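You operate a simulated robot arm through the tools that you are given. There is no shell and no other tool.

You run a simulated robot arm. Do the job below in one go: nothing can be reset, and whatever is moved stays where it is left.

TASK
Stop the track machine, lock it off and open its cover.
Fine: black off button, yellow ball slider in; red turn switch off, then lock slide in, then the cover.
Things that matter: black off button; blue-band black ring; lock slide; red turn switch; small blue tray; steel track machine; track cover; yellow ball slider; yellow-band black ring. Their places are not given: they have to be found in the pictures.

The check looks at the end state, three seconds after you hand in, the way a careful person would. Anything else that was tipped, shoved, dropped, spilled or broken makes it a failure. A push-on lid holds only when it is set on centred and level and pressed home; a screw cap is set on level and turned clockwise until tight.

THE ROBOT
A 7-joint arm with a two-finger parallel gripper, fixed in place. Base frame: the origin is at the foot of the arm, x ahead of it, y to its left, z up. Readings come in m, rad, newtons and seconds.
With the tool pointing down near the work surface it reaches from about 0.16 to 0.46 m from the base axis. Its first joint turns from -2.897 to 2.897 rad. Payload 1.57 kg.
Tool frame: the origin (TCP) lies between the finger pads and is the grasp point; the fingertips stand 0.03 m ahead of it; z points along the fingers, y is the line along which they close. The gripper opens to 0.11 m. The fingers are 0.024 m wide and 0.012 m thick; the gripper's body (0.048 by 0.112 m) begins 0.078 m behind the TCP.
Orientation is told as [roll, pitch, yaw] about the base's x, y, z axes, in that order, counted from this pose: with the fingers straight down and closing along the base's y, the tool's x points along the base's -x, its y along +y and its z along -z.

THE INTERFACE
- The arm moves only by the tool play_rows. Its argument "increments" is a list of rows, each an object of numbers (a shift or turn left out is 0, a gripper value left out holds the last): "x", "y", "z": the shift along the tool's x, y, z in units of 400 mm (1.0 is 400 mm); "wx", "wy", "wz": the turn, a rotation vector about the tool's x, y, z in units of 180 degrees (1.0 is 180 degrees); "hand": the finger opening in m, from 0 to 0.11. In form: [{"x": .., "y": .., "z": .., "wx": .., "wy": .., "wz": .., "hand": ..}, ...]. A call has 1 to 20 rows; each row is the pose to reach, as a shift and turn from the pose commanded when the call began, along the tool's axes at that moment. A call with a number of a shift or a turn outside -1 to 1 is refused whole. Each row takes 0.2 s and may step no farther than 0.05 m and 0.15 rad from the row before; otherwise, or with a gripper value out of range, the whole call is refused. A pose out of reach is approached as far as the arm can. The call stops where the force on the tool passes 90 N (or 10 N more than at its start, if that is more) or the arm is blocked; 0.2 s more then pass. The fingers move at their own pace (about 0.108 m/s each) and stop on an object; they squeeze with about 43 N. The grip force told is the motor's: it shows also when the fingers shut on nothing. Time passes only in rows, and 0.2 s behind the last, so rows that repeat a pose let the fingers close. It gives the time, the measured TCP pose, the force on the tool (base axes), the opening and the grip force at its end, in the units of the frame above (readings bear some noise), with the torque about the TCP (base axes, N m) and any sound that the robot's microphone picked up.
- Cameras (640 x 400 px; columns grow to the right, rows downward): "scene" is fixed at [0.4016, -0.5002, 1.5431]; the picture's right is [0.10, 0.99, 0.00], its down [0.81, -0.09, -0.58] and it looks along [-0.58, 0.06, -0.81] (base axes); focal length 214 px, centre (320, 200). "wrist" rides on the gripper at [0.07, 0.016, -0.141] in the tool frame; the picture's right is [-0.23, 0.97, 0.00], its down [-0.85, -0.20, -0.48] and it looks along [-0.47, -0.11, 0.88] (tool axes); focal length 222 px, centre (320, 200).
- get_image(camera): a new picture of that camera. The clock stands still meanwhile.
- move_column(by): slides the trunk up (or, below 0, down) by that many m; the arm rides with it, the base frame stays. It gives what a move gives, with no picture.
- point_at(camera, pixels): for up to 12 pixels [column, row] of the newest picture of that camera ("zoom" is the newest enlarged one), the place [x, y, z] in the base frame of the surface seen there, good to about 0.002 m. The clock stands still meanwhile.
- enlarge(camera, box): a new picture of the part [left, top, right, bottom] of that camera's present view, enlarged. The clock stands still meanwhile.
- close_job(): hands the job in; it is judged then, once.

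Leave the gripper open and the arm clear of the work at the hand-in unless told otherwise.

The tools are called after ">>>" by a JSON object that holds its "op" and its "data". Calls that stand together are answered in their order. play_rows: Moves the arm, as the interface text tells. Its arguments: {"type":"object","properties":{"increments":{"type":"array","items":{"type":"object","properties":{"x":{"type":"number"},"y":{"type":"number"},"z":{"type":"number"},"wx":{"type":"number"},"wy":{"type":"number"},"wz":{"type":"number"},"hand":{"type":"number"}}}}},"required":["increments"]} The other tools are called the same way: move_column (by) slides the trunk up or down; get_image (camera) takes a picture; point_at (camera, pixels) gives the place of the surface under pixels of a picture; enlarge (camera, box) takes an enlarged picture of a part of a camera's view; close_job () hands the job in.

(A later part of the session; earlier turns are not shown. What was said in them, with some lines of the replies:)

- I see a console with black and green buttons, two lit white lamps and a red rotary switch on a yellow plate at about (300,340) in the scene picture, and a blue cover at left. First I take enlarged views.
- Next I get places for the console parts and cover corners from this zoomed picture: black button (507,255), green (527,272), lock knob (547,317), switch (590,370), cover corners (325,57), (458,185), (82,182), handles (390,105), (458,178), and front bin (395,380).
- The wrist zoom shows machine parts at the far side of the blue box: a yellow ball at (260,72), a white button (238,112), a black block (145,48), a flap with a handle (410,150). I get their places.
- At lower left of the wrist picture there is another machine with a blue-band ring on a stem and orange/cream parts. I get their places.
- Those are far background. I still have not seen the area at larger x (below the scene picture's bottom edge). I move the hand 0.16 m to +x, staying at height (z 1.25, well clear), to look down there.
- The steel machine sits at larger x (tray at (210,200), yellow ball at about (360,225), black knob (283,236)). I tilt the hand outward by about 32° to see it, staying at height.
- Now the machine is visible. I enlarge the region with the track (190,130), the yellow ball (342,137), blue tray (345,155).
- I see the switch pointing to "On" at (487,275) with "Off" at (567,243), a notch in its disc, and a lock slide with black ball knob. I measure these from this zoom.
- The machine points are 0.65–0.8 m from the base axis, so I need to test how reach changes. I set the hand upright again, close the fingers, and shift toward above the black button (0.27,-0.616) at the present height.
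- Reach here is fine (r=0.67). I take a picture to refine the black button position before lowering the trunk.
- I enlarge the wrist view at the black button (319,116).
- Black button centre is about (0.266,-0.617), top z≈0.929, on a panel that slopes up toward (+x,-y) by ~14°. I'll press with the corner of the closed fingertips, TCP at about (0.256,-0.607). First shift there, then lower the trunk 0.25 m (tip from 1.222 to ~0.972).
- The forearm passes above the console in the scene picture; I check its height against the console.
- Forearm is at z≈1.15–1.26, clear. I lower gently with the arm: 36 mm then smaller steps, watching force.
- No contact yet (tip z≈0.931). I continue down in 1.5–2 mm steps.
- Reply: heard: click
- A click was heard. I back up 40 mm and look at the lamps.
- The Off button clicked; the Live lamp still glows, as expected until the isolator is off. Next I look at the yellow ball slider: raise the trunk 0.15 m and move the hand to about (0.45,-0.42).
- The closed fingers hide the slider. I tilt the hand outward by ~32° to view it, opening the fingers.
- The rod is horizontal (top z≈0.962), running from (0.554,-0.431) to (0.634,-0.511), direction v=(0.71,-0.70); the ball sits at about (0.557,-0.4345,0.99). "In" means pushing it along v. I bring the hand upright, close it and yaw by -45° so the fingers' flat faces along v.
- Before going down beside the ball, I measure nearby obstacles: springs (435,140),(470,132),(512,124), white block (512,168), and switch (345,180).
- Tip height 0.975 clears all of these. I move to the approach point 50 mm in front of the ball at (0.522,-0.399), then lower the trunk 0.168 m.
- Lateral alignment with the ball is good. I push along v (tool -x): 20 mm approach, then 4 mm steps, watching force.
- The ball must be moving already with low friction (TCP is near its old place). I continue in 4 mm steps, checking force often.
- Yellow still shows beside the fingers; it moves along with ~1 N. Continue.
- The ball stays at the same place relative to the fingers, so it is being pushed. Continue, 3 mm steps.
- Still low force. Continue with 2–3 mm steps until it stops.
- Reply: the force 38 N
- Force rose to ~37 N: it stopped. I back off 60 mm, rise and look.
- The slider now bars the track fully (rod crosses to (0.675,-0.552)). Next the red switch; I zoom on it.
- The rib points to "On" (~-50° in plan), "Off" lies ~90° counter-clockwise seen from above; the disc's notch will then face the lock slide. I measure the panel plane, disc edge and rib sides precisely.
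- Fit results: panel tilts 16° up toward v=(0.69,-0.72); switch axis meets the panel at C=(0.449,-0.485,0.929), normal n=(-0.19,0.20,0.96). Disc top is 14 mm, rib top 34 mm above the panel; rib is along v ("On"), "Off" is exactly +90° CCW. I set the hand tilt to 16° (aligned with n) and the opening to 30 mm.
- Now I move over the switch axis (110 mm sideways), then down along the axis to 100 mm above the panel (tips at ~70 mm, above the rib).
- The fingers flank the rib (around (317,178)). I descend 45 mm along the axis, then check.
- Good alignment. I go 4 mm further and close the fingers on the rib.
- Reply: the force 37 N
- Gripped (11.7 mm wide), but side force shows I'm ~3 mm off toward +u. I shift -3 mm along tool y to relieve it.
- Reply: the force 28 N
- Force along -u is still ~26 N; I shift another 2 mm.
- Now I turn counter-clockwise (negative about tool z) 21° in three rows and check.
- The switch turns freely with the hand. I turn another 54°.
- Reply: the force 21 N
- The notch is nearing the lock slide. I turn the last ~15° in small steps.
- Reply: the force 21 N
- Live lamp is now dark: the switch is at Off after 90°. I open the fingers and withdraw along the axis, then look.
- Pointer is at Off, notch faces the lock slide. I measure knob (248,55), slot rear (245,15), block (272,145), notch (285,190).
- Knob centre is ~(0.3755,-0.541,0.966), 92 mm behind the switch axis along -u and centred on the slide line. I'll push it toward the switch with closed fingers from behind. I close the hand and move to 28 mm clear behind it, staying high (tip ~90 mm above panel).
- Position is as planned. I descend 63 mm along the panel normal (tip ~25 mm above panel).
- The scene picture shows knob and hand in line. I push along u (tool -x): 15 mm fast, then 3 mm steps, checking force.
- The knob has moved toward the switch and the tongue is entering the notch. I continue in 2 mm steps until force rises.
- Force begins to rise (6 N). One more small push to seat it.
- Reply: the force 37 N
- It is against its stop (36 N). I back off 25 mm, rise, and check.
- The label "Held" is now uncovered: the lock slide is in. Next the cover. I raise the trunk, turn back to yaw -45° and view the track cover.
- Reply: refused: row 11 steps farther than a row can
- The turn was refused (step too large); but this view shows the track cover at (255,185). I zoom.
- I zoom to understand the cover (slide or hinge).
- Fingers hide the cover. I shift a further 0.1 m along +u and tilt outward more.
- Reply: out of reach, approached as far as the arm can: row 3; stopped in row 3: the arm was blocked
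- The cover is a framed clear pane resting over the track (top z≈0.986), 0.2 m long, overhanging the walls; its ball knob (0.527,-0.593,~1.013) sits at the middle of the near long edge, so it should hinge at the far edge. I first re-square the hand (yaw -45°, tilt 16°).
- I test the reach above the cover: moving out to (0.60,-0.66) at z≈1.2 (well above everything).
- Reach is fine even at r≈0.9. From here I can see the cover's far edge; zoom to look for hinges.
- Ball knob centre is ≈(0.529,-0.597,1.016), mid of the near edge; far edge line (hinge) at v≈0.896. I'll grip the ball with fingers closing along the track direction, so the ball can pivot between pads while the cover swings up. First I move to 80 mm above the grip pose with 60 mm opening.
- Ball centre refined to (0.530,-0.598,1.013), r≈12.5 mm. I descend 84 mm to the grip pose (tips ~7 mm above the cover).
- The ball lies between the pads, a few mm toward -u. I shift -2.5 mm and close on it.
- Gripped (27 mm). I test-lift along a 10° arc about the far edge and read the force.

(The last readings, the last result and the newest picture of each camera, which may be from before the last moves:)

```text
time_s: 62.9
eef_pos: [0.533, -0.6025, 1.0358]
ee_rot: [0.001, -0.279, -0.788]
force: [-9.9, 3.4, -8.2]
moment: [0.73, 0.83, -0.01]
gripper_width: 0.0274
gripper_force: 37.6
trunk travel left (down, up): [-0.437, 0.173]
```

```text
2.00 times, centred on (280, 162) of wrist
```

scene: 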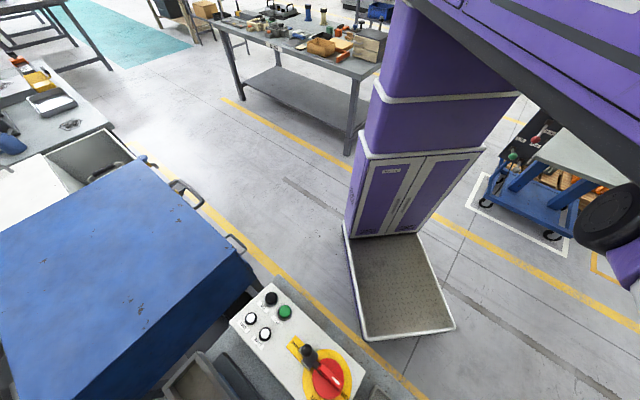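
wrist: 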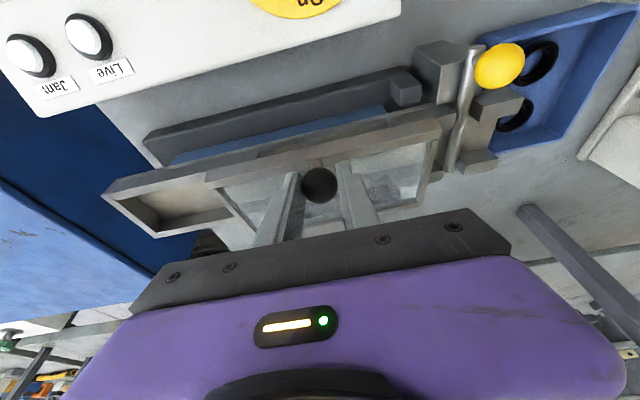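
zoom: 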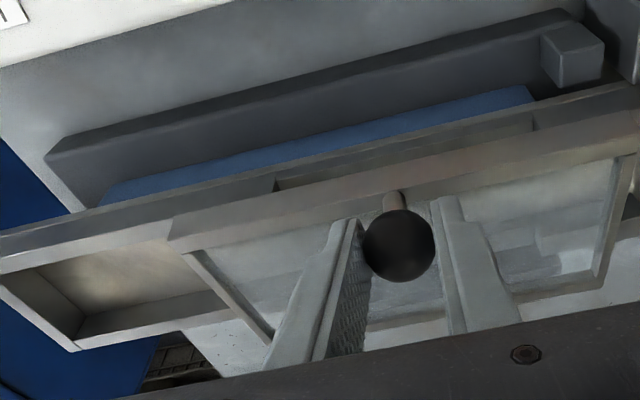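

>>> {"op": "point_at", "data": {"camera": "zoom", "pixels": [[175, 235], [270, 335], [595, 285], [630, 160], [220, 225], [560, 170], [400, 245], [530, 290]]}}

```text
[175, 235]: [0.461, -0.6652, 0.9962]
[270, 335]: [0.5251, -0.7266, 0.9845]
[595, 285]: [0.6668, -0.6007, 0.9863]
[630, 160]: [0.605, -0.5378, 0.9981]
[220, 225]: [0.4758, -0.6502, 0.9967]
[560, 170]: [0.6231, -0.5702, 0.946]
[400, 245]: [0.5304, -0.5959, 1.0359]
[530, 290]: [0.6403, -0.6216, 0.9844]
```

The near edge rose to z≈0.997 while the far edge stayed at 0.985: hinge at the far edge confirmed. I continue the arc to about 40°.

>>> {"op": "play_rows", "data": {"increments": [{"x": -0.013, "z": -0.016}, {"x": -0.029, "z": -0.0305}, {"x": -0.047, "z": -0.0435}, {"x": -0.0665, "z": -0.0548}, {"x": -0.087, "z": -0.064}, {"x": -0.1075, "z": -0.072}]}}

>>> {"op": "get_image", "data": {"camera": "wrist"}}

```text
time_s: 64.2
eef_pos: [0.5565, -0.6269, 1.0772]
ee_rot: [0.001, -0.282, -0.785]
force: [-8.0, 5.2, -4.2]
moment: [0.82, 0.88, 0.02]
gripper_width: 0.0273
gripper_force: 38.1
trunk travel left (down, up): [-0.437, 0.173]
```

```text
taken
```

wrist: 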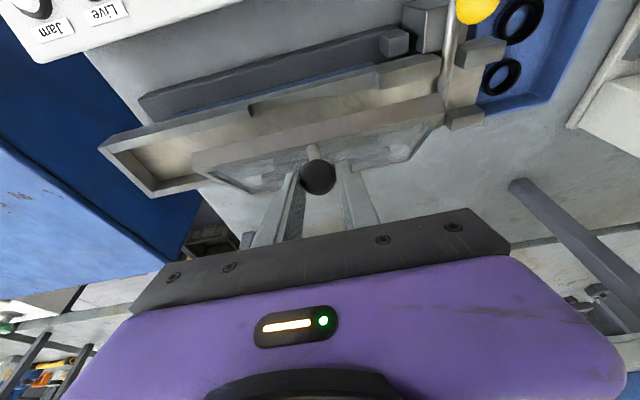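

The cover is swinging up smoothly. Continue to about 70°.

>>> {"op": "play_rows", "data": {"increments": [{"x": -0.0218, "z": -0.0058}, {"x": -0.0436, "z": -0.0102}, {"x": -0.066, "z": -0.0118}, {"x": -0.0885, "z": -0.0123}, {"x": -0.1105, "z": -0.01}, {"x": -0.1327, "z": -0.0069}]}}

>>> {"op": "get_image", "data": {"camera": "wrist"}}

```text
time_s: 65.7
eef_pos: [0.5916, -0.6633, 1.0936]
ee_rot: [0.0, -0.285, -0.787]
force: [-9.1, 4.4, 11.3]
moment: [0.66, 0.77, 0.05]
gripper_width: 0.0271
gripper_force: 37.7
trunk travel left (down, up): [-0.437, 0.173]
```

```text
taken
```

wrist: 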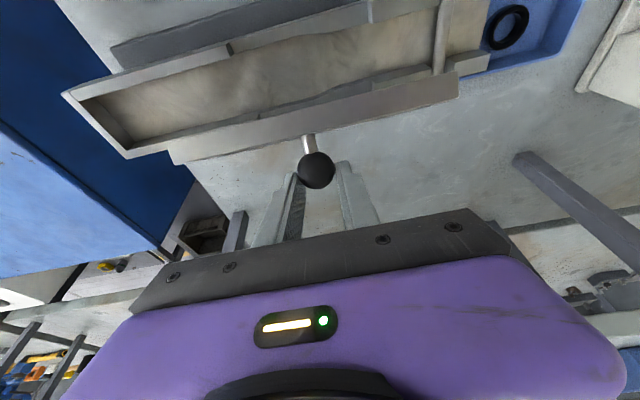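

Cover is ~70° open. Continue to ~95°, watching force.

>>> {"op": "play_rows", "data": {"increments": [{"x": -0.0214, "z": 0.004}, {"x": -0.0428, "z": 0.011}, {"x": -0.063, "z": 0.02}, {"x": -0.0828, "z": 0.0315}, {"x": -0.1, "z": 0.044}]}}

>>> {"op": "get_image", "data": {"camera": "wrist"}}

```text
time_s: 66.8
eef_pos: [0.6224, -0.6934, 1.0867]
ee_rot: [0.001, -0.283, -0.782]
force: [-0.5, -0.7, 0.0]
moment: [0.02, 0.0, 0.03]
gripper_width: 0.0001
gripper_force: 21.6
trunk travel left (down, up): [-0.437, 0.173]
```

```text
taken
```

wrist: 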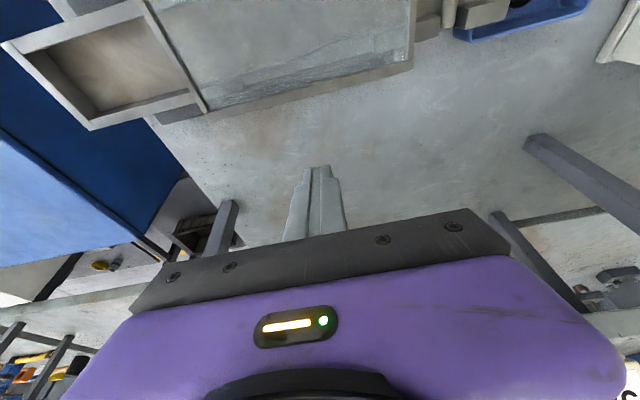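

The ball slipped out of the pads near 80° and the cover fell shut again: with the hand's tilt fixed, the ball pivoted too far in the pads. I'll retry starting with a much stronger outward tilt (~57°) and rotate the hand with the cover. First rise and go back above the near side and look that all is well.

>>> {"op": "play_rows", "data": {"increments": [{"x": -0.02, "z": -0.072}, {"x": -0.0416, "z": -0.144}, {"x": 0.06, "z": -0.173}, {"x": 0.16, "z": -0.202}, {"x": 0.26, "z": -0.231}, {"x": 0.36, "z": -0.26}, {"x": 0.463, "z": -0.29, "hand": 0.06}, {"x": 0.463, "z": -0.29}]}}

>>> {"op": "get_image", "data": {"camera": "wrist"}}

>>> {"op": "enlarge", "data": {"camera": "wrist", "box": [130, 90, 450, 245]}}

```text
time_s: 68.7
eef_pos: [0.4744, -0.5423, 1.1467]
ee_rot: [0.001, -0.285, -0.784]
force: [0.3, 0.4, 0.0]
moment: [0.06, -0.01, 0.0]
gripper_width: 0.0597
gripper_force: 0.1
trunk travel left (down, up): [-0.437, 0.173]
```

```text
taken
```

wrist: 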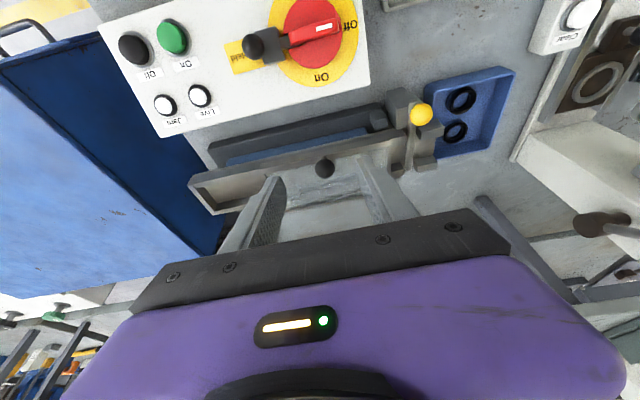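

```text
2.00 times, centred on (290, 168) of wrist
```

zoom: 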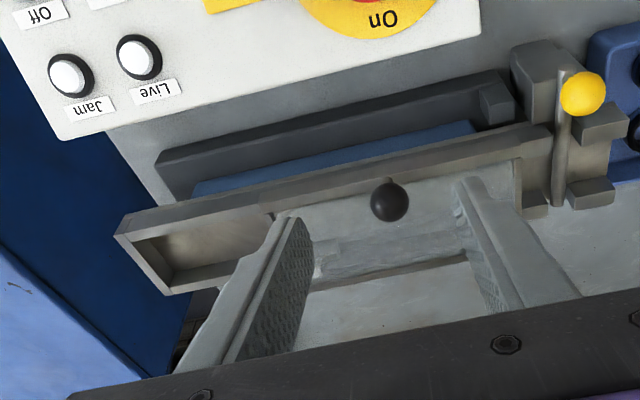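

Everything is intact; the cover is closed. I now increase the hand's tilt to ~57° in place.

>>> {"op": "play_rows", "data": {"increments": [{"wy": -0.045}, {"wy": -0.09}, {"wy": -0.135}, {"wy": -0.18}, {"wy": -0.225}, {"wy": -0.2286}]}}

>>> {"op": "get_image", "data": {"camera": "wrist"}}

>>> {"op": "get_image", "data": {"camera": "scene"}}

```text
time_s: 70.0
eef_pos: [0.4736, -0.5451, 1.1475]
ee_rot: [0.003, -1.003, -0.785]
force: [-0.2, -0.6, 0.3]
moment: [-0.02, -0.01, -0.03]
gripper_width: 0.0601
gripper_force: 0.0
trunk travel left (down, up): [-0.437, 0.173]
```

```text
taken
```

wrist: 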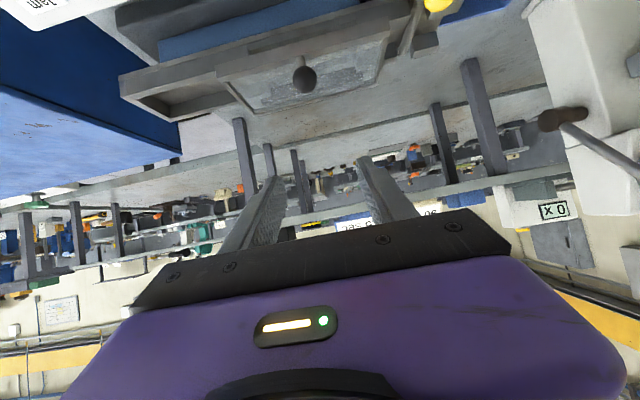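

```text
taken
```

scene: 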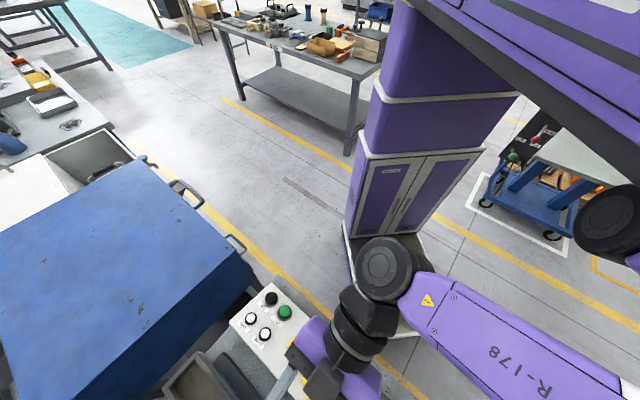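

Tilt of 57° is reachable. I re-measure the ball (305,78) from here.

>>> {"op": "enlarge", "data": {"camera": "wrist", "box": [225, 30, 385, 130]}}

>>> {"op": "point_at", "data": {"camera": "zoom", "pixels": [[320, 195], [290, 195], [350, 195], [320, 165], [320, 225], [200, 150], [450, 120], [120, 260], [312, 150]]}}

```text
4.00 times, centred on (305, 80) of wrist
```

zoom: 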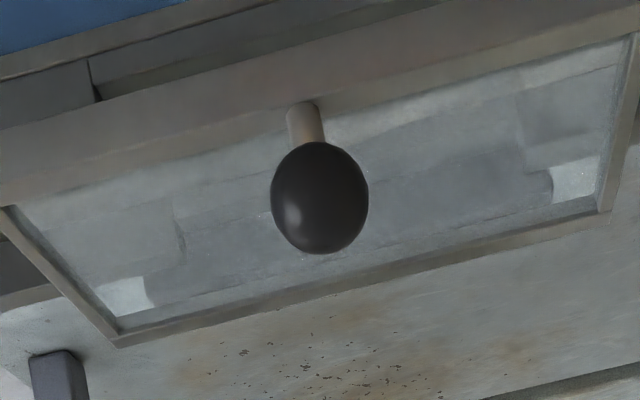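

```text
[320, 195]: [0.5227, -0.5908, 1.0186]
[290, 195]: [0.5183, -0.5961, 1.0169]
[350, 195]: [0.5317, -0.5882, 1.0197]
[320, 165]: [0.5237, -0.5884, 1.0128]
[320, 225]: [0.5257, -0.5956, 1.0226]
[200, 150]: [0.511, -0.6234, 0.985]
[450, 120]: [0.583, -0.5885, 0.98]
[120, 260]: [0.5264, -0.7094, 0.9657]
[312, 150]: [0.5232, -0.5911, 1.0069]
```

Ball centre again (0.530,-0.5985,1.0125). I reduce tilt to 52° for more clearance and descend to a point 80 mm before the grip pose.

>>> {"op": "play_rows", "data": {"increments": [{"x": 0.04, "z": 0.03, "wy": 0.01}, {"x": 0.08, "z": 0.06, "wy": 0.02}, {"x": 0.12, "z": 0.095, "wy": 0.03}, {"x": 0.159, "y": 0.002, "z": 0.126, "wy": 0.03}, {"x": 0.159, "y": 0.002, "z": 0.126, "wy": 0.03}]}}

>>> {"op": "get_image", "data": {"camera": "wrist"}}

>>> {"op": "get_image", "data": {"camera": "scene"}}

```text
time_s: 71.2
eef_pos: [0.4799, -0.5507, 1.0659]
ee_rot: [0.001, -0.907, -0.786]
force: [-0.4, -0.1, 0.2]
moment: [0.03, 0.0, 0.02]
gripper_width: 0.0601
gripper_force: 0.1
trunk travel left (down, up): [-0.437, 0.173]
```

```text
taken
```

wrist: 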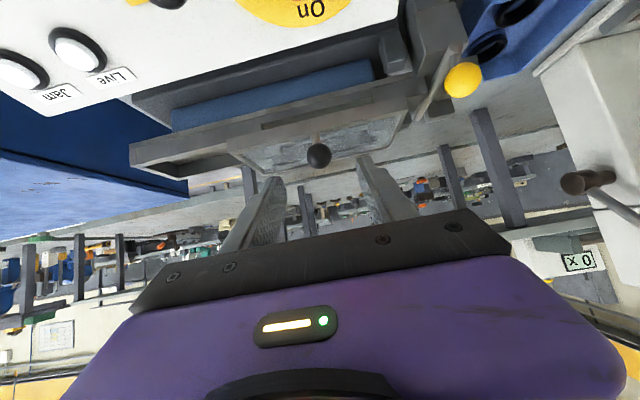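

```text
taken
```

scene: 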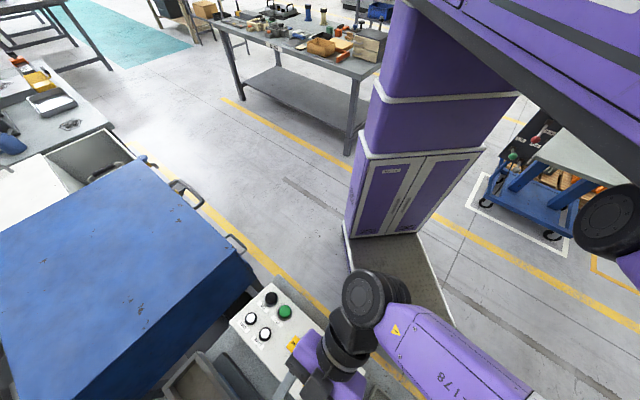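

In place. I advance 80 mm along the fingers so the ball comes between the pads.

>>> {"op": "play_rows", "data": {"increments": [{"z": 0.07}, {"z": 0.13}, {"z": 0.17}, {"z": 0.2}, {"z": 0.2}]}}

>>> {"op": "enlarge", "data": {"camera": "wrist", "box": [220, 120, 420, 245]}}

```text
time_s: 72.5
eef_pos: [0.5254, -0.5936, 1.0183]
ee_rot: [0.001, -0.905, -0.785]
force: [-0.2, 0.1, 0.1]
moment: [0.0, 0.0, 0.03]
gripper_width: 0.0599
gripper_force: 0.0
trunk travel left (down, up): [-0.437, 0.173]
```

```text
3.20 times, centred on (320, 182) of wrist
```

zoom: 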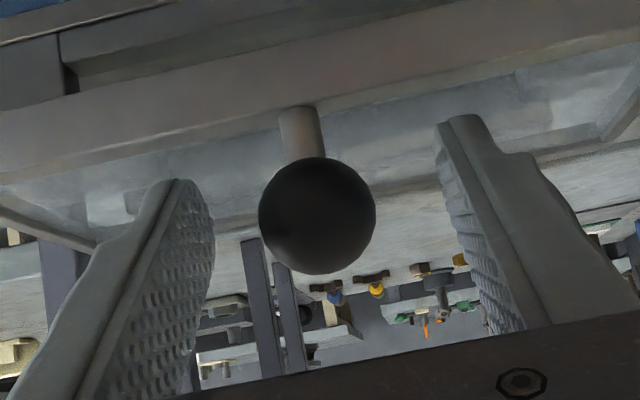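

Ball is centred between the pads. I shift -1 mm and close.

>>> {"op": "play_rows", "data": {"increments": [{"y": -0.003, "hand": 0.04}, {"y": -0.003, "hand": 0.0}, {"y": -0.003}, {"y": -0.003}, {"y": -0.003}]}}

>>> {"op": "enlarge", "data": {"camera": "wrist", "box": [220, 120, 420, 245]}}

```text
time_s: 73.7
eef_pos: [0.5248, -0.5961, 1.016]
ee_rot: [0.002, -0.907, -0.785]
force: [0.6, 2.0, -0.2]
moment: [0.05, -0.01, 0.03]
gripper_width: 0.0271
gripper_force: 37.5
trunk travel left (down, up): [-0.437, 0.173]
```

```text
3.20 times, centred on (320, 182) of wrist
```

zoom: 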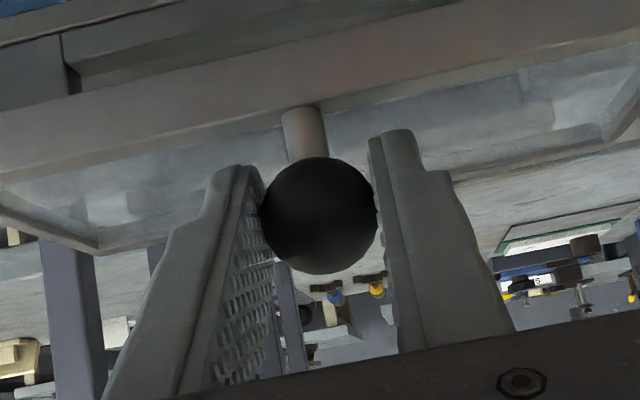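

Firm grip (27 mm). Now I swing the cover to 50° while rotating the hand with it (tilt 52°→2°), following the hinge arc.

>>> {"op": "play_rows", "data": {"increments": [{"x": -0.0231, "z": -0.007, "wy": 0.0278}, {"x": -0.0464, "z": -0.0122, "wy": 0.0556}, {"x": -0.07, "z": -0.0152, "wy": 0.0833}, {"x": -0.094, "z": -0.0162, "wy": 0.1111}, {"x": -0.1178, "z": -0.0151, "wy": 0.1389}, {"x": -0.1416, "z": -0.0119, "wy": 0.1667}, {"x": -0.1652, "z": -0.0069, "wy": 0.1944}, {"x": -0.188, "z": 0.0007, "wy": 0.2222}, {"x": -0.21, "z": 0.0098, "wy": 0.25}, {"x": -0.2311, "z": 0.0209, "wy": 0.2778}]}}

>>> {"op": "get_image", "data": {"camera": "wrist"}}

>>> {"op": "enlarge", "data": {"camera": "wrist", "box": [220, 120, 420, 245]}}

```text
time_s: 75.8
eef_pos: [0.5715, -0.6418, 1.0838]
ee_rot: [-0.001, -0.031, -0.784]
force: [11.5, -8.3, -20.5]
moment: [-0.57, -0.47, 0.06]
gripper_width: 0.0268
gripper_force: 37.4
trunk travel left (down, up): [-0.437, 0.173]
```

```text
taken
```

wrist: 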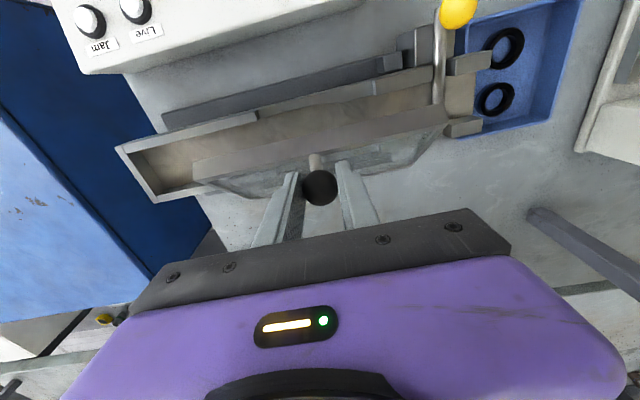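

```text
3.20 times, centred on (320, 182) of wrist
```

zoom: 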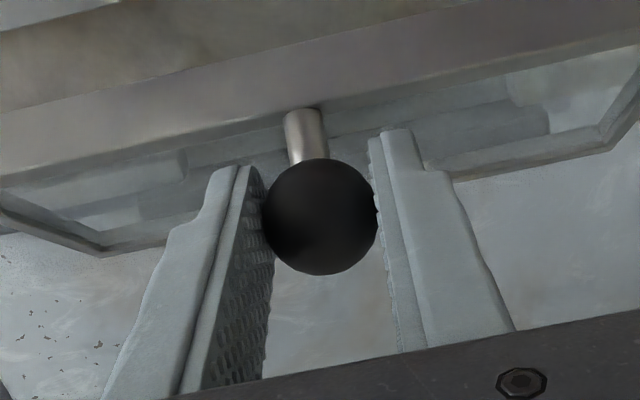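

The ball sits unchanged in the pads: no slip. Cover is ~51° open. I continue to ~75°, with slightly corrected hinge position.

>>> {"op": "play_rows", "data": {"increments": [{"x": -0.021, "z": -0.0035, "wy": 0.016}, {"x": -0.041, "z": -0.0065, "wy": 0.0322}, {"x": -0.059, "z": -0.0088, "wy": 0.0433}, {"x": -0.0774, "z": -0.0103, "wy": 0.0544}, {"x": -0.095, "z": -0.0101, "wy": 0.0544}, {"x": -0.1127, "z": -0.0095, "wy": 0.0544}]}}

>>> {"op": "get_image", "data": {"camera": "wrist"}}

>>> {"op": "enlarge", "data": {"camera": "wrist", "box": [220, 120, 420, 245]}}

```text
time_s: 77.2
eef_pos: [0.5712, -0.6398, 1.0895]
ee_rot: [-0.018, 0.135, -0.799]
force: [-40.3, -42.2, 16.5]
moment: [-1.46, 0.18, -0.11]
gripper_width: 0.0273
gripper_force: 38.3
out of reach, approached as far as the arm can: row 3, 4, 5, 6
trunk travel left (down, up): [-0.437, 0.173]
```

```text
taken
```

wrist: 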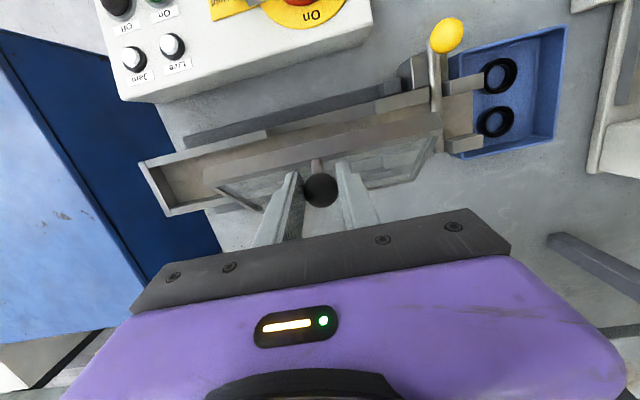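

```text
3.20 times, centred on (320, 182) of wrist
```

zoom: 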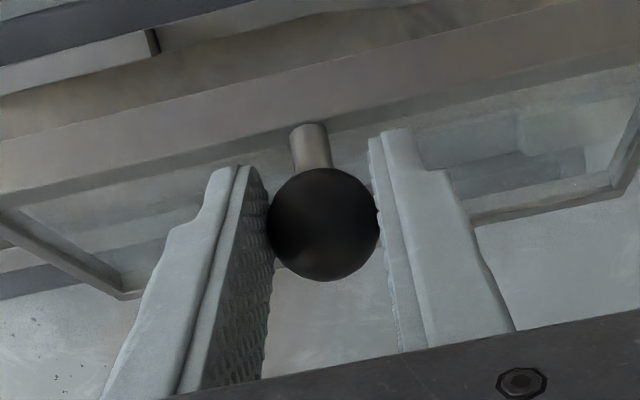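

The negative tilt was out of reach; the cover is still held at ~50°. I return to a reachable pose at the same cover angle with +14° tilt.

>>> {"op": "play_rows", "data": {"increments": [{"x": 0.04, "z": 0.011, "wy": -0.03}, {"x": 0.08, "z": 0.022, "wy": -0.06}, {"x": 0.1057, "z": 0.0317, "wy": -0.09}, {"x": 0.1057, "z": 0.0317, "wy": -0.122}, {"x": 0.1057, "z": 0.0317, "wy": -0.122}]}}

>>> {"op": "enlarge", "data": {"camera": "wrist", "box": [220, 120, 420, 245]}}

```text
time_s: 77.7
eef_pos: [0.576, -0.6456, 1.0911]
ee_rot: [-0.056, 0.072, -0.727]
force: [-18.1, -31.5, -0.1]
moment: [-1.02, -0.62, 0.03]
gripper_width: 0.0272
gripper_force: 37.8
trunk travel left (down, up): [-0.437, 0.173]
stopped in row 2: the force on the tool passed its limit at 106 N (the readings are from after the stop); the commanded pose is now the measured one
```

```text
3.20 times, centred on (320, 182) of wrist
```

zoom: 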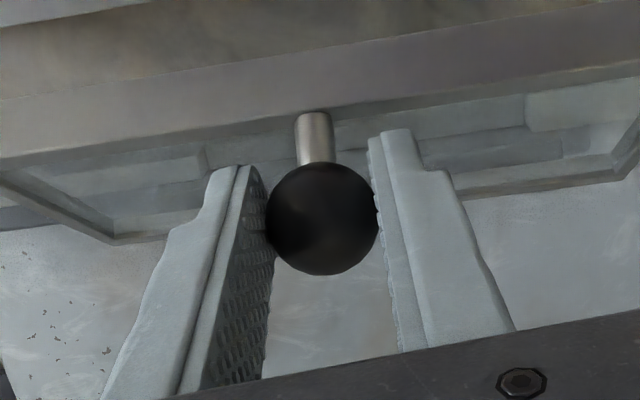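

The force limit tripped, but the ball is still held. I now correct the orientation (roll 0, tilt +14°, yaw -45°) at the same cover position.

>>> {"op": "play_rows", "data": {"increments": [{"x": 0.0005, "z": 0.004, "wx": -0.004, "wy": -0.025, "wz": 0.0053}, {"x": 0.001, "z": 0.008, "wx": -0.008, "wy": -0.05, "wz": 0.0106}, {"x": 0.0015, "z": 0.012, "wx": -0.012, "wy": -0.075, "wz": 0.016}, {"x": 0.002, "z": 0.014, "wx": -0.0162, "wy": -0.0987, "wz": 0.0213}]}}

>>> {"op": "enlarge", "data": {"camera": "wrist", "box": [220, 120, 420, 245]}}

```text
time_s: 78.7
eef_pos: [0.5716, -0.6419, 1.0869]
ee_rot: [0.001, -0.233, -0.785]
force: [-38.4, -19.2, 7.9]
moment: [0.46, 1.17, -0.17]
gripper_width: 0.0274
gripper_force: 38.1
trunk travel left (down, up): [-0.437, 0.173]
```

```text
3.20 times, centred on (320, 182) of wrist
```

zoom: 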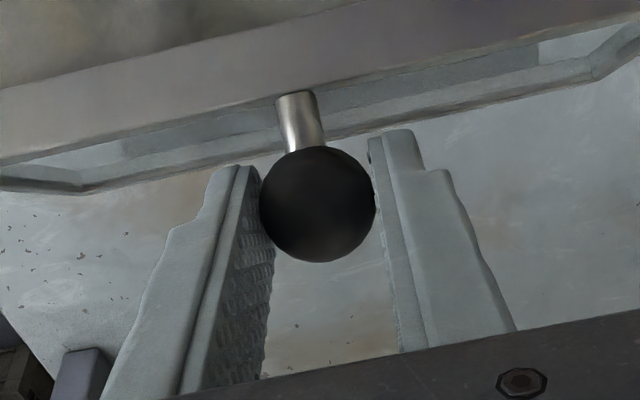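

Orientation is right again, ball still held. I relieve the sideways load (-3 mm) and go on along the arc to ~67° cover angle.

>>> {"op": "play_rows", "data": {"increments": [{"y": -0.0075}, {"x": -0.018, "y": -0.0075, "z": -0.0013}, {"x": -0.0359, "y": -0.0075, "z": -0.0017}, {"x": -0.0537, "y": -0.0075, "z": -0.0003}, {"x": -0.0715, "y": -0.0075, "z": 0.0019}]}}

>>> {"op": "enlarge", "data": {"camera": "wrist", "box": [220, 120, 420, 245]}}

```text
time_s: 79.9
eef_pos: [0.5923, -0.6636, 1.0901]
ee_rot: [0.007, -0.233, -0.786]
force: [-31.2, -15.2, 1.8]
moment: [0.52, 1.09, 0.03]
gripper_width: 0.0272
gripper_force: 37.3
trunk travel left (down, up): [-0.437, 0.173]
```

```text
3.20 times, centred on (320, 182) of wrist
```

zoom: 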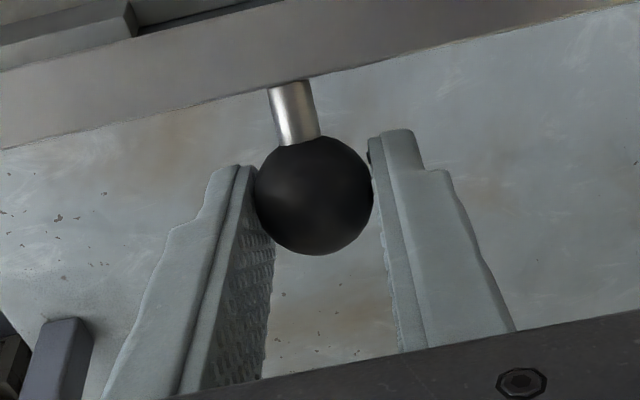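

The ball is drifting slowly in the pads (~5 mm) but still held; cover ~67°. Continue to ~84°.

>>> {"op": "play_rows", "data": {"increments": [{"x": -0.0175, "y": -0.004, "z": 0.0038}, {"x": -0.0346, "y": -0.004, "z": 0.0082}, {"x": -0.0515, "y": -0.004, "z": 0.0143}, {"x": -0.068, "y": -0.004, "z": 0.0211}]}}

>>> {"op": "enlarge", "data": {"camera": "wrist", "box": [220, 100, 420, 245]}}

```text
time_s: 80.9
eef_pos: [0.6123, -0.6836, 1.0901]
ee_rot: [0.009, -0.234, -0.783]
force: [-29.0, -15.2, 6.5]
moment: [0.62, 1.06, 0.17]
gripper_width: 0.0272
gripper_force: 37.9
trunk travel left (down, up): [-0.437, 0.173]
```

```text
2.76 times, centred on (320, 172) of wrist
```

zoom: 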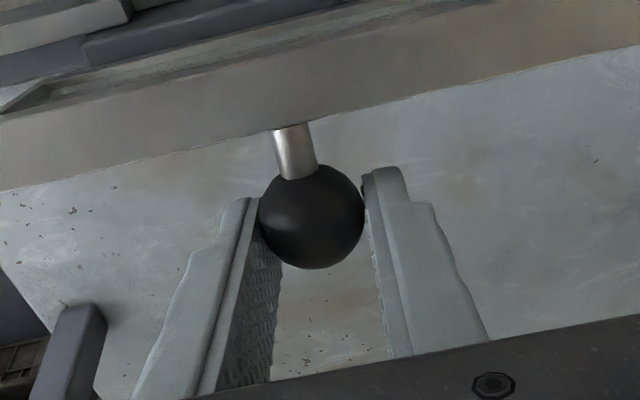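

Still held; cover ~81°. Continue past vertical to ~97°.

>>> {"op": "play_rows", "data": {"increments": [{"x": -0.016, "z": 0.0082}, {"x": -0.0313, "z": 0.0177}, {"x": -0.042, "z": 0.0255}, {"x": -0.0525, "z": 0.0337}, {"x": -0.0663, "z": 0.0455}]}}

>>> {"op": "get_image", "data": {"camera": "wrist"}}

>>> {"op": "enlarge", "data": {"camera": "wrist", "box": [220, 100, 420, 245]}}

```text
time_s: 82.1
eef_pos: [0.6327, -0.7029, 1.079]
ee_rot: [0.005, -0.24, -0.787]
force: [-25.3, -27.7, 22.9]
moment: [0.42, 0.92, 0.36]
gripper_width: 0.0272
gripper_force: 38.0
out of reach, approached as far as the arm can: row 5
trunk travel left (down, up): [-0.437, 0.173]
```

```text
taken
```

wrist: 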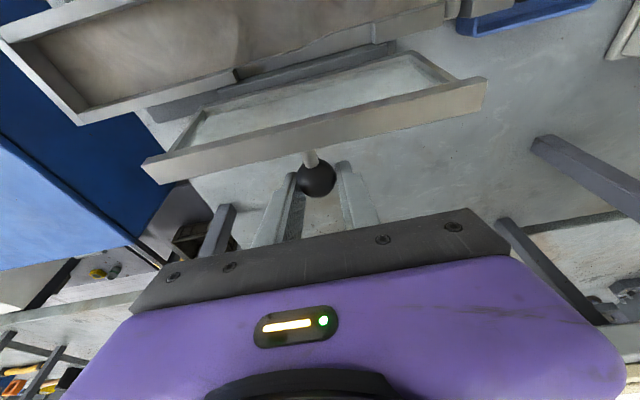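

```text
2.76 times, centred on (320, 172) of wrist
```

zoom: 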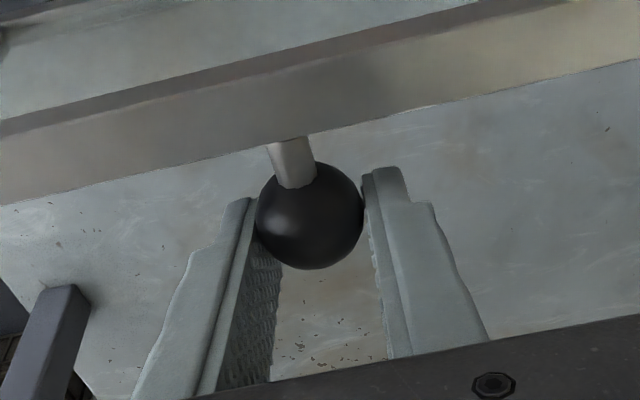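

Nearly at the reach limit. I measure the cover's present angle from points on the near edge bar and the pane.

>>> {"op": "point_at", "data": {"camera": "wrist", "pixels": [[150, 162], [480, 88], [165, 180], [484, 100], [200, 118], [440, 75], [315, 180], [320, 110], [260, 95], [300, 140], [310, 155], [390, 52]]}}

```text
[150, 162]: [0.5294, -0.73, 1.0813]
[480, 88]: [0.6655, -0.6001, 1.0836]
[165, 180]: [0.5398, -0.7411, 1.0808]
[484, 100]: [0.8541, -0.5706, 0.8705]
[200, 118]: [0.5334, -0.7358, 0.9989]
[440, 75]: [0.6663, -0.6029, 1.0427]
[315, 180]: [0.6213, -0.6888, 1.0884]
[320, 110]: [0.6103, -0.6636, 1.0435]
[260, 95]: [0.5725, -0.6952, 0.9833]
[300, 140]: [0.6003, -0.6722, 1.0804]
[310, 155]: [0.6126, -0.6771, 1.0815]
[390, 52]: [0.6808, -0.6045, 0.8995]
```

The cover stands at ~88–90°, with its weight just beyond the hinge. I push it ~15 mm further, using a bit more tilt to stay within reach.

>>> {"op": "play_rows", "data": {"increments": [{"x": -0.004, "z": 0.003, "wy": -0.03}, {"x": -0.014, "z": 0.009, "wy": -0.06}, {"x": -0.024, "z": 0.016, "wy": -0.06}, {"x": -0.034, "z": 0.023, "wy": -0.06}]}}

>>> {"op": "get_image", "data": {"camera": "wrist"}}

>>> {"op": "point_at", "data": {"camera": "wrist", "pixels": [[150, 155], [480, 80], [200, 112], [440, 65], [320, 110], [260, 90], [300, 135]]}}

```text
time_s: 83.1
eef_pos: [0.6418, -0.7121, 1.0707]
ee_rot: [0.008, -0.422, -0.787]
force: [-31.1, -17.9, 2.6]
moment: [0.63, 0.83, 0.33]
gripper_width: 0.0273
gripper_force: 38.1
trunk travel left (down, up): [-0.437, 0.173]
```

```text
taken
```

wrist: 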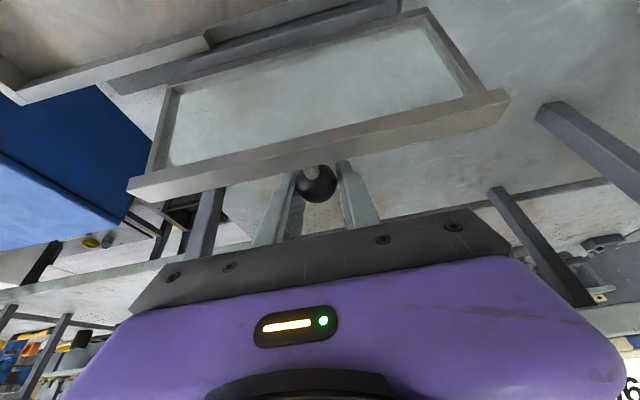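

```text
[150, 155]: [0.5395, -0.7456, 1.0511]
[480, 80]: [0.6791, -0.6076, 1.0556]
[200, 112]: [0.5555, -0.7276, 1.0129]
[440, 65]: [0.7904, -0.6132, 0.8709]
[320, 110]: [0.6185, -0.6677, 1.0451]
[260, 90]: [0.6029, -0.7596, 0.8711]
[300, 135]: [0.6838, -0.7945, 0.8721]
```

Cover is now ~98°. I push ~18 mm more to look for its open stop.

>>> {"op": "play_rows", "data": {"increments": [{"x": -0.009, "z": 0.012, "wy": -0.015}, {"x": -0.018, "z": 0.024, "wy": -0.03}, {"x": -0.027, "z": 0.036, "wy": -0.03}]}}

>>> {"op": "get_image", "data": {"camera": "wrist"}}

>>> {"op": "enlarge", "data": {"camera": "wrist", "box": [220, 100, 420, 245]}}

```text
time_s: 83.9
eef_pos: [0.6712, -0.7148, 1.0585]
ee_rot: [0.027, -0.521, -0.775]
force: [1.1, 2.1, -2.3]
moment: [-0.19, 0.13, -0.11]
gripper_width: 0.0001
gripper_force: 21.8
trunk travel left (down, up): [-0.437, 0.173]
```

```text
taken
```

wrist: 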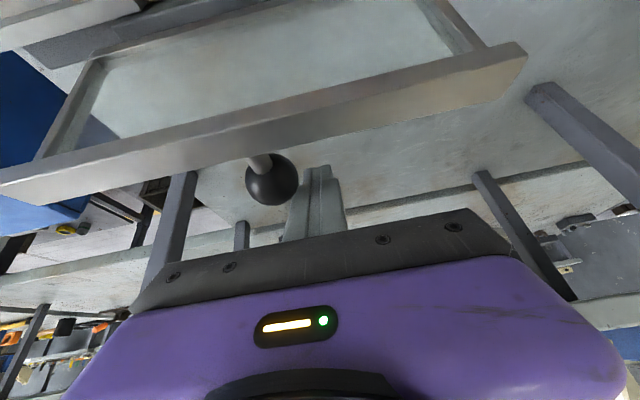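

```text
2.76 times, centred on (320, 172) of wrist
```

zoom: 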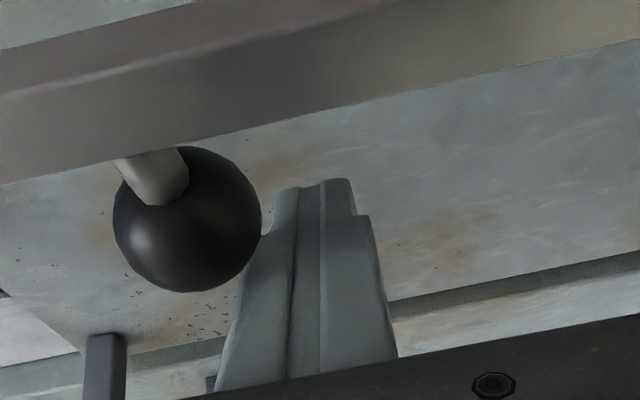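

The ball slipped off sideways as the cover reached its open stop; the cover stands open past vertical. The fingers are beside the ball. I move +u 5 mm and withdraw upward along the fingers.

>>> {"op": "play_rows", "data": {"increments": [{"y": 0.0125}, {"x": -0.01, "y": 0.0125, "z": -0.067}, {"x": -0.02, "y": 0.0125, "z": -0.133}, {"x": -0.03, "y": 0.0125, "z": -0.2}, {"x": -0.0385, "y": 0.0125, "z": -0.2665}]}}

>>> {"op": "get_image", "data": {"camera": "wrist"}}

```text
time_s: 85.1
eef_pos: [0.6354, -0.6891, 1.1615]
ee_rot: [0.013, -0.52, -0.783]
force: [0.4, -0.8, -0.5]
moment: [-0.01, -0.02, 0.0]
gripper_width: 0.0
gripper_force: 21.3
trunk travel left (down, up): [-0.437, 0.173]
```

```text
taken
```

wrist: 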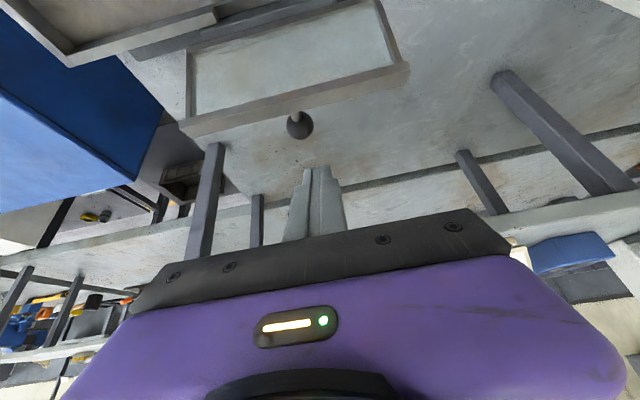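

The cover stays open. I withdraw further back (toward the robot) and up, then check all states.

>>> {"op": "point_at", "data": {"camera": "wrist", "pixels": [[190, 122], [405, 68], [190, 60], [375, 10], [300, 90], [300, 125], [290, 60]]}}

>>> {"op": "play_rows", "data": {"increments": [{"x": 0.03, "z": -0.1}, {"x": 0.06, "z": -0.2}, {"x": 0.13, "z": -0.25}, {"x": 0.23, "z": -0.3, "hand": 0.05}, {"x": 0.33, "z": -0.35}, {"x": 0.43, "z": -0.4}]}}

>>> {"op": "get_image", "data": {"camera": "wrist"}}

>>> {"op": "get_image", "data": {"camera": "scene"}}

```text
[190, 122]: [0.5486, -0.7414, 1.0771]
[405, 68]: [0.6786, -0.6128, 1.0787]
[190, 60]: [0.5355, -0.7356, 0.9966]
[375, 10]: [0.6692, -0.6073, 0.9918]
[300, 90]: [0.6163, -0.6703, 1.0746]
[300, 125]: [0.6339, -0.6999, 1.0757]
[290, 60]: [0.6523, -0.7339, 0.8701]
```

```text
time_s: 86.5
eef_pos: [0.4687, -0.5284, 1.206]
ee_rot: [0.011, -0.504, -0.785]
force: [0.2, 0.0, 0.3]
moment: [-0.01, -0.01, -0.02]
gripper_width: 0.0503
gripper_force: 0.0
trunk travel left (down, up): [-0.437, 0.173]
```

```text
taken
```

wrist: 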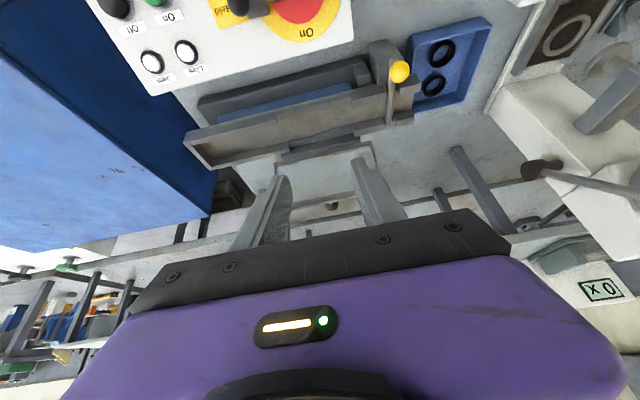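

```text
taken
```

scene: 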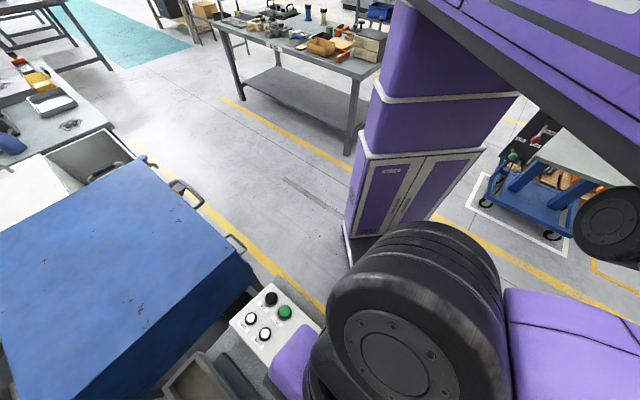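

The cover rests at ~99°, open. I check the slider, rings, lock and switch once more.

>>> {"op": "enlarge", "data": {"camera": "wrist", "box": [170, 20, 490, 220]}}

>>> {"op": "enlarge", "data": {"camera": "wrist", "box": [120, 0, 370, 100]}}

```text
2.00 times, centred on (330, 120) of wrist
```

zoom: 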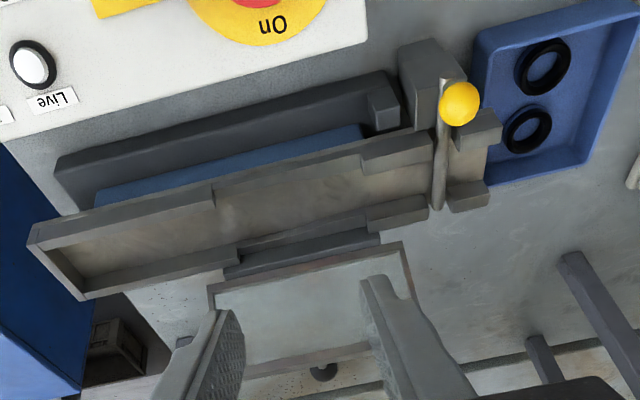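

```text
2.56 times, centred on (245, 50) of wrist
```

zoom: 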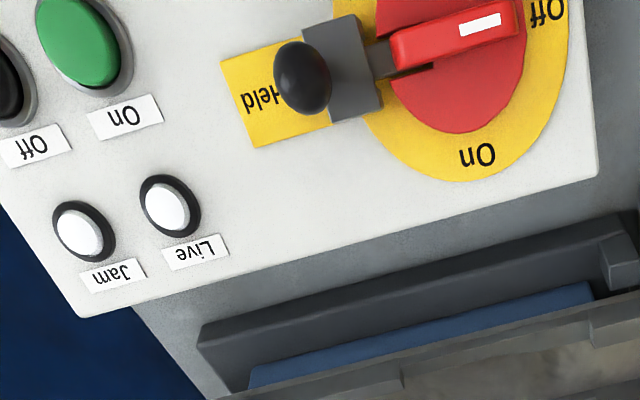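

All in order: switch Off, lock slide "Held", slider across the track, rings in the tray, cover open, lamps dark. I open the gripper and raise the arm clear.

>>> {"op": "play_rows", "data": {"increments": [{"x": 0.05, "hand": 0.1}, {"x": 0.1}, {"x": 0.15}, {"x": 0.15}]}}

>>> {"op": "move_column", "data": {"by": 0.12}}

>>> {"op": "get_image", "data": {"camera": "wrist"}}

```text
time_s: 87.5
eef_pos: [0.433, -0.492, 1.1815]
ee_rot: [-0.001, -0.502, -0.775]
force: [0.2, 0.0, -0.4]
moment: [0.02, 0.03, 0.0]
gripper_width: 0.1004
gripper_force: 0.1
trunk travel left (down, up): [-0.437, 0.173]
```

```text
time_s: 89.0
eef_pos: [0.4331, -0.4922, 1.2995]
ee_rot: [0.004, -0.501, -0.78]
force: [0.1, 0.2, -0.2]
moment: [0.0, -0.02, 0.01]
gripper_width: 0.0999
gripper_force: 0.1
trunk travel left (down, up): [-0.557, 0.053]
```

```text
taken
```

wrist: 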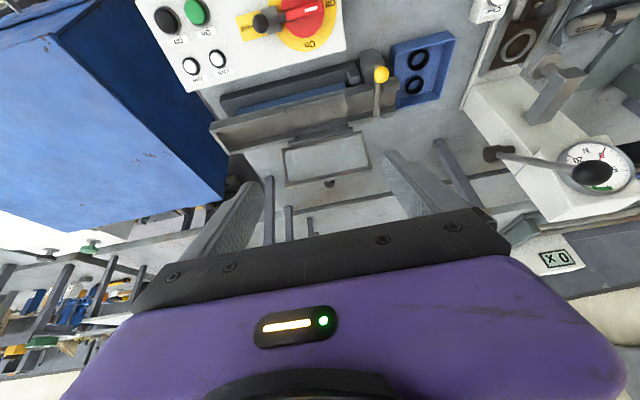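

The cover remains open, everything is in its required state, the gripper is open and the arm is clear. I hand in.

>>> {"op": "close_job", "data": {}}

```text
The job is handed in.
```

The track machine is stopped, locked off and its cover is open. I have handed the job in, but the result of the check has not come back.

- **Black off button:** pressed until it clicked.
- **Yellow ball slider:** pushed in until it stopped. Its rod now bars the end of the track.
- **Red turn switch:** turned 90° to Off, and the Live lamp went dark.
- **Lock slide:** pushed in until it stopped. Its tongue sits in the switch notch and the "Held" label shows.
- **Track cover:** swung open and resting at about 99°, just past upright.

On the first try at the cover, the knob slipped out of the gripper at about 80° and the cover fell shut. On the second try, one move was beyond the arm's reach and the next tripped the force limit at 106 N while I held the knob. The knob also slipped out at the end, just as the cover reached its open stop. I saw no damage or shifted parts in the pictures afterwards, and both rings are still in the blue tray.

The gripper is open and the arm is raised clear of the machine.
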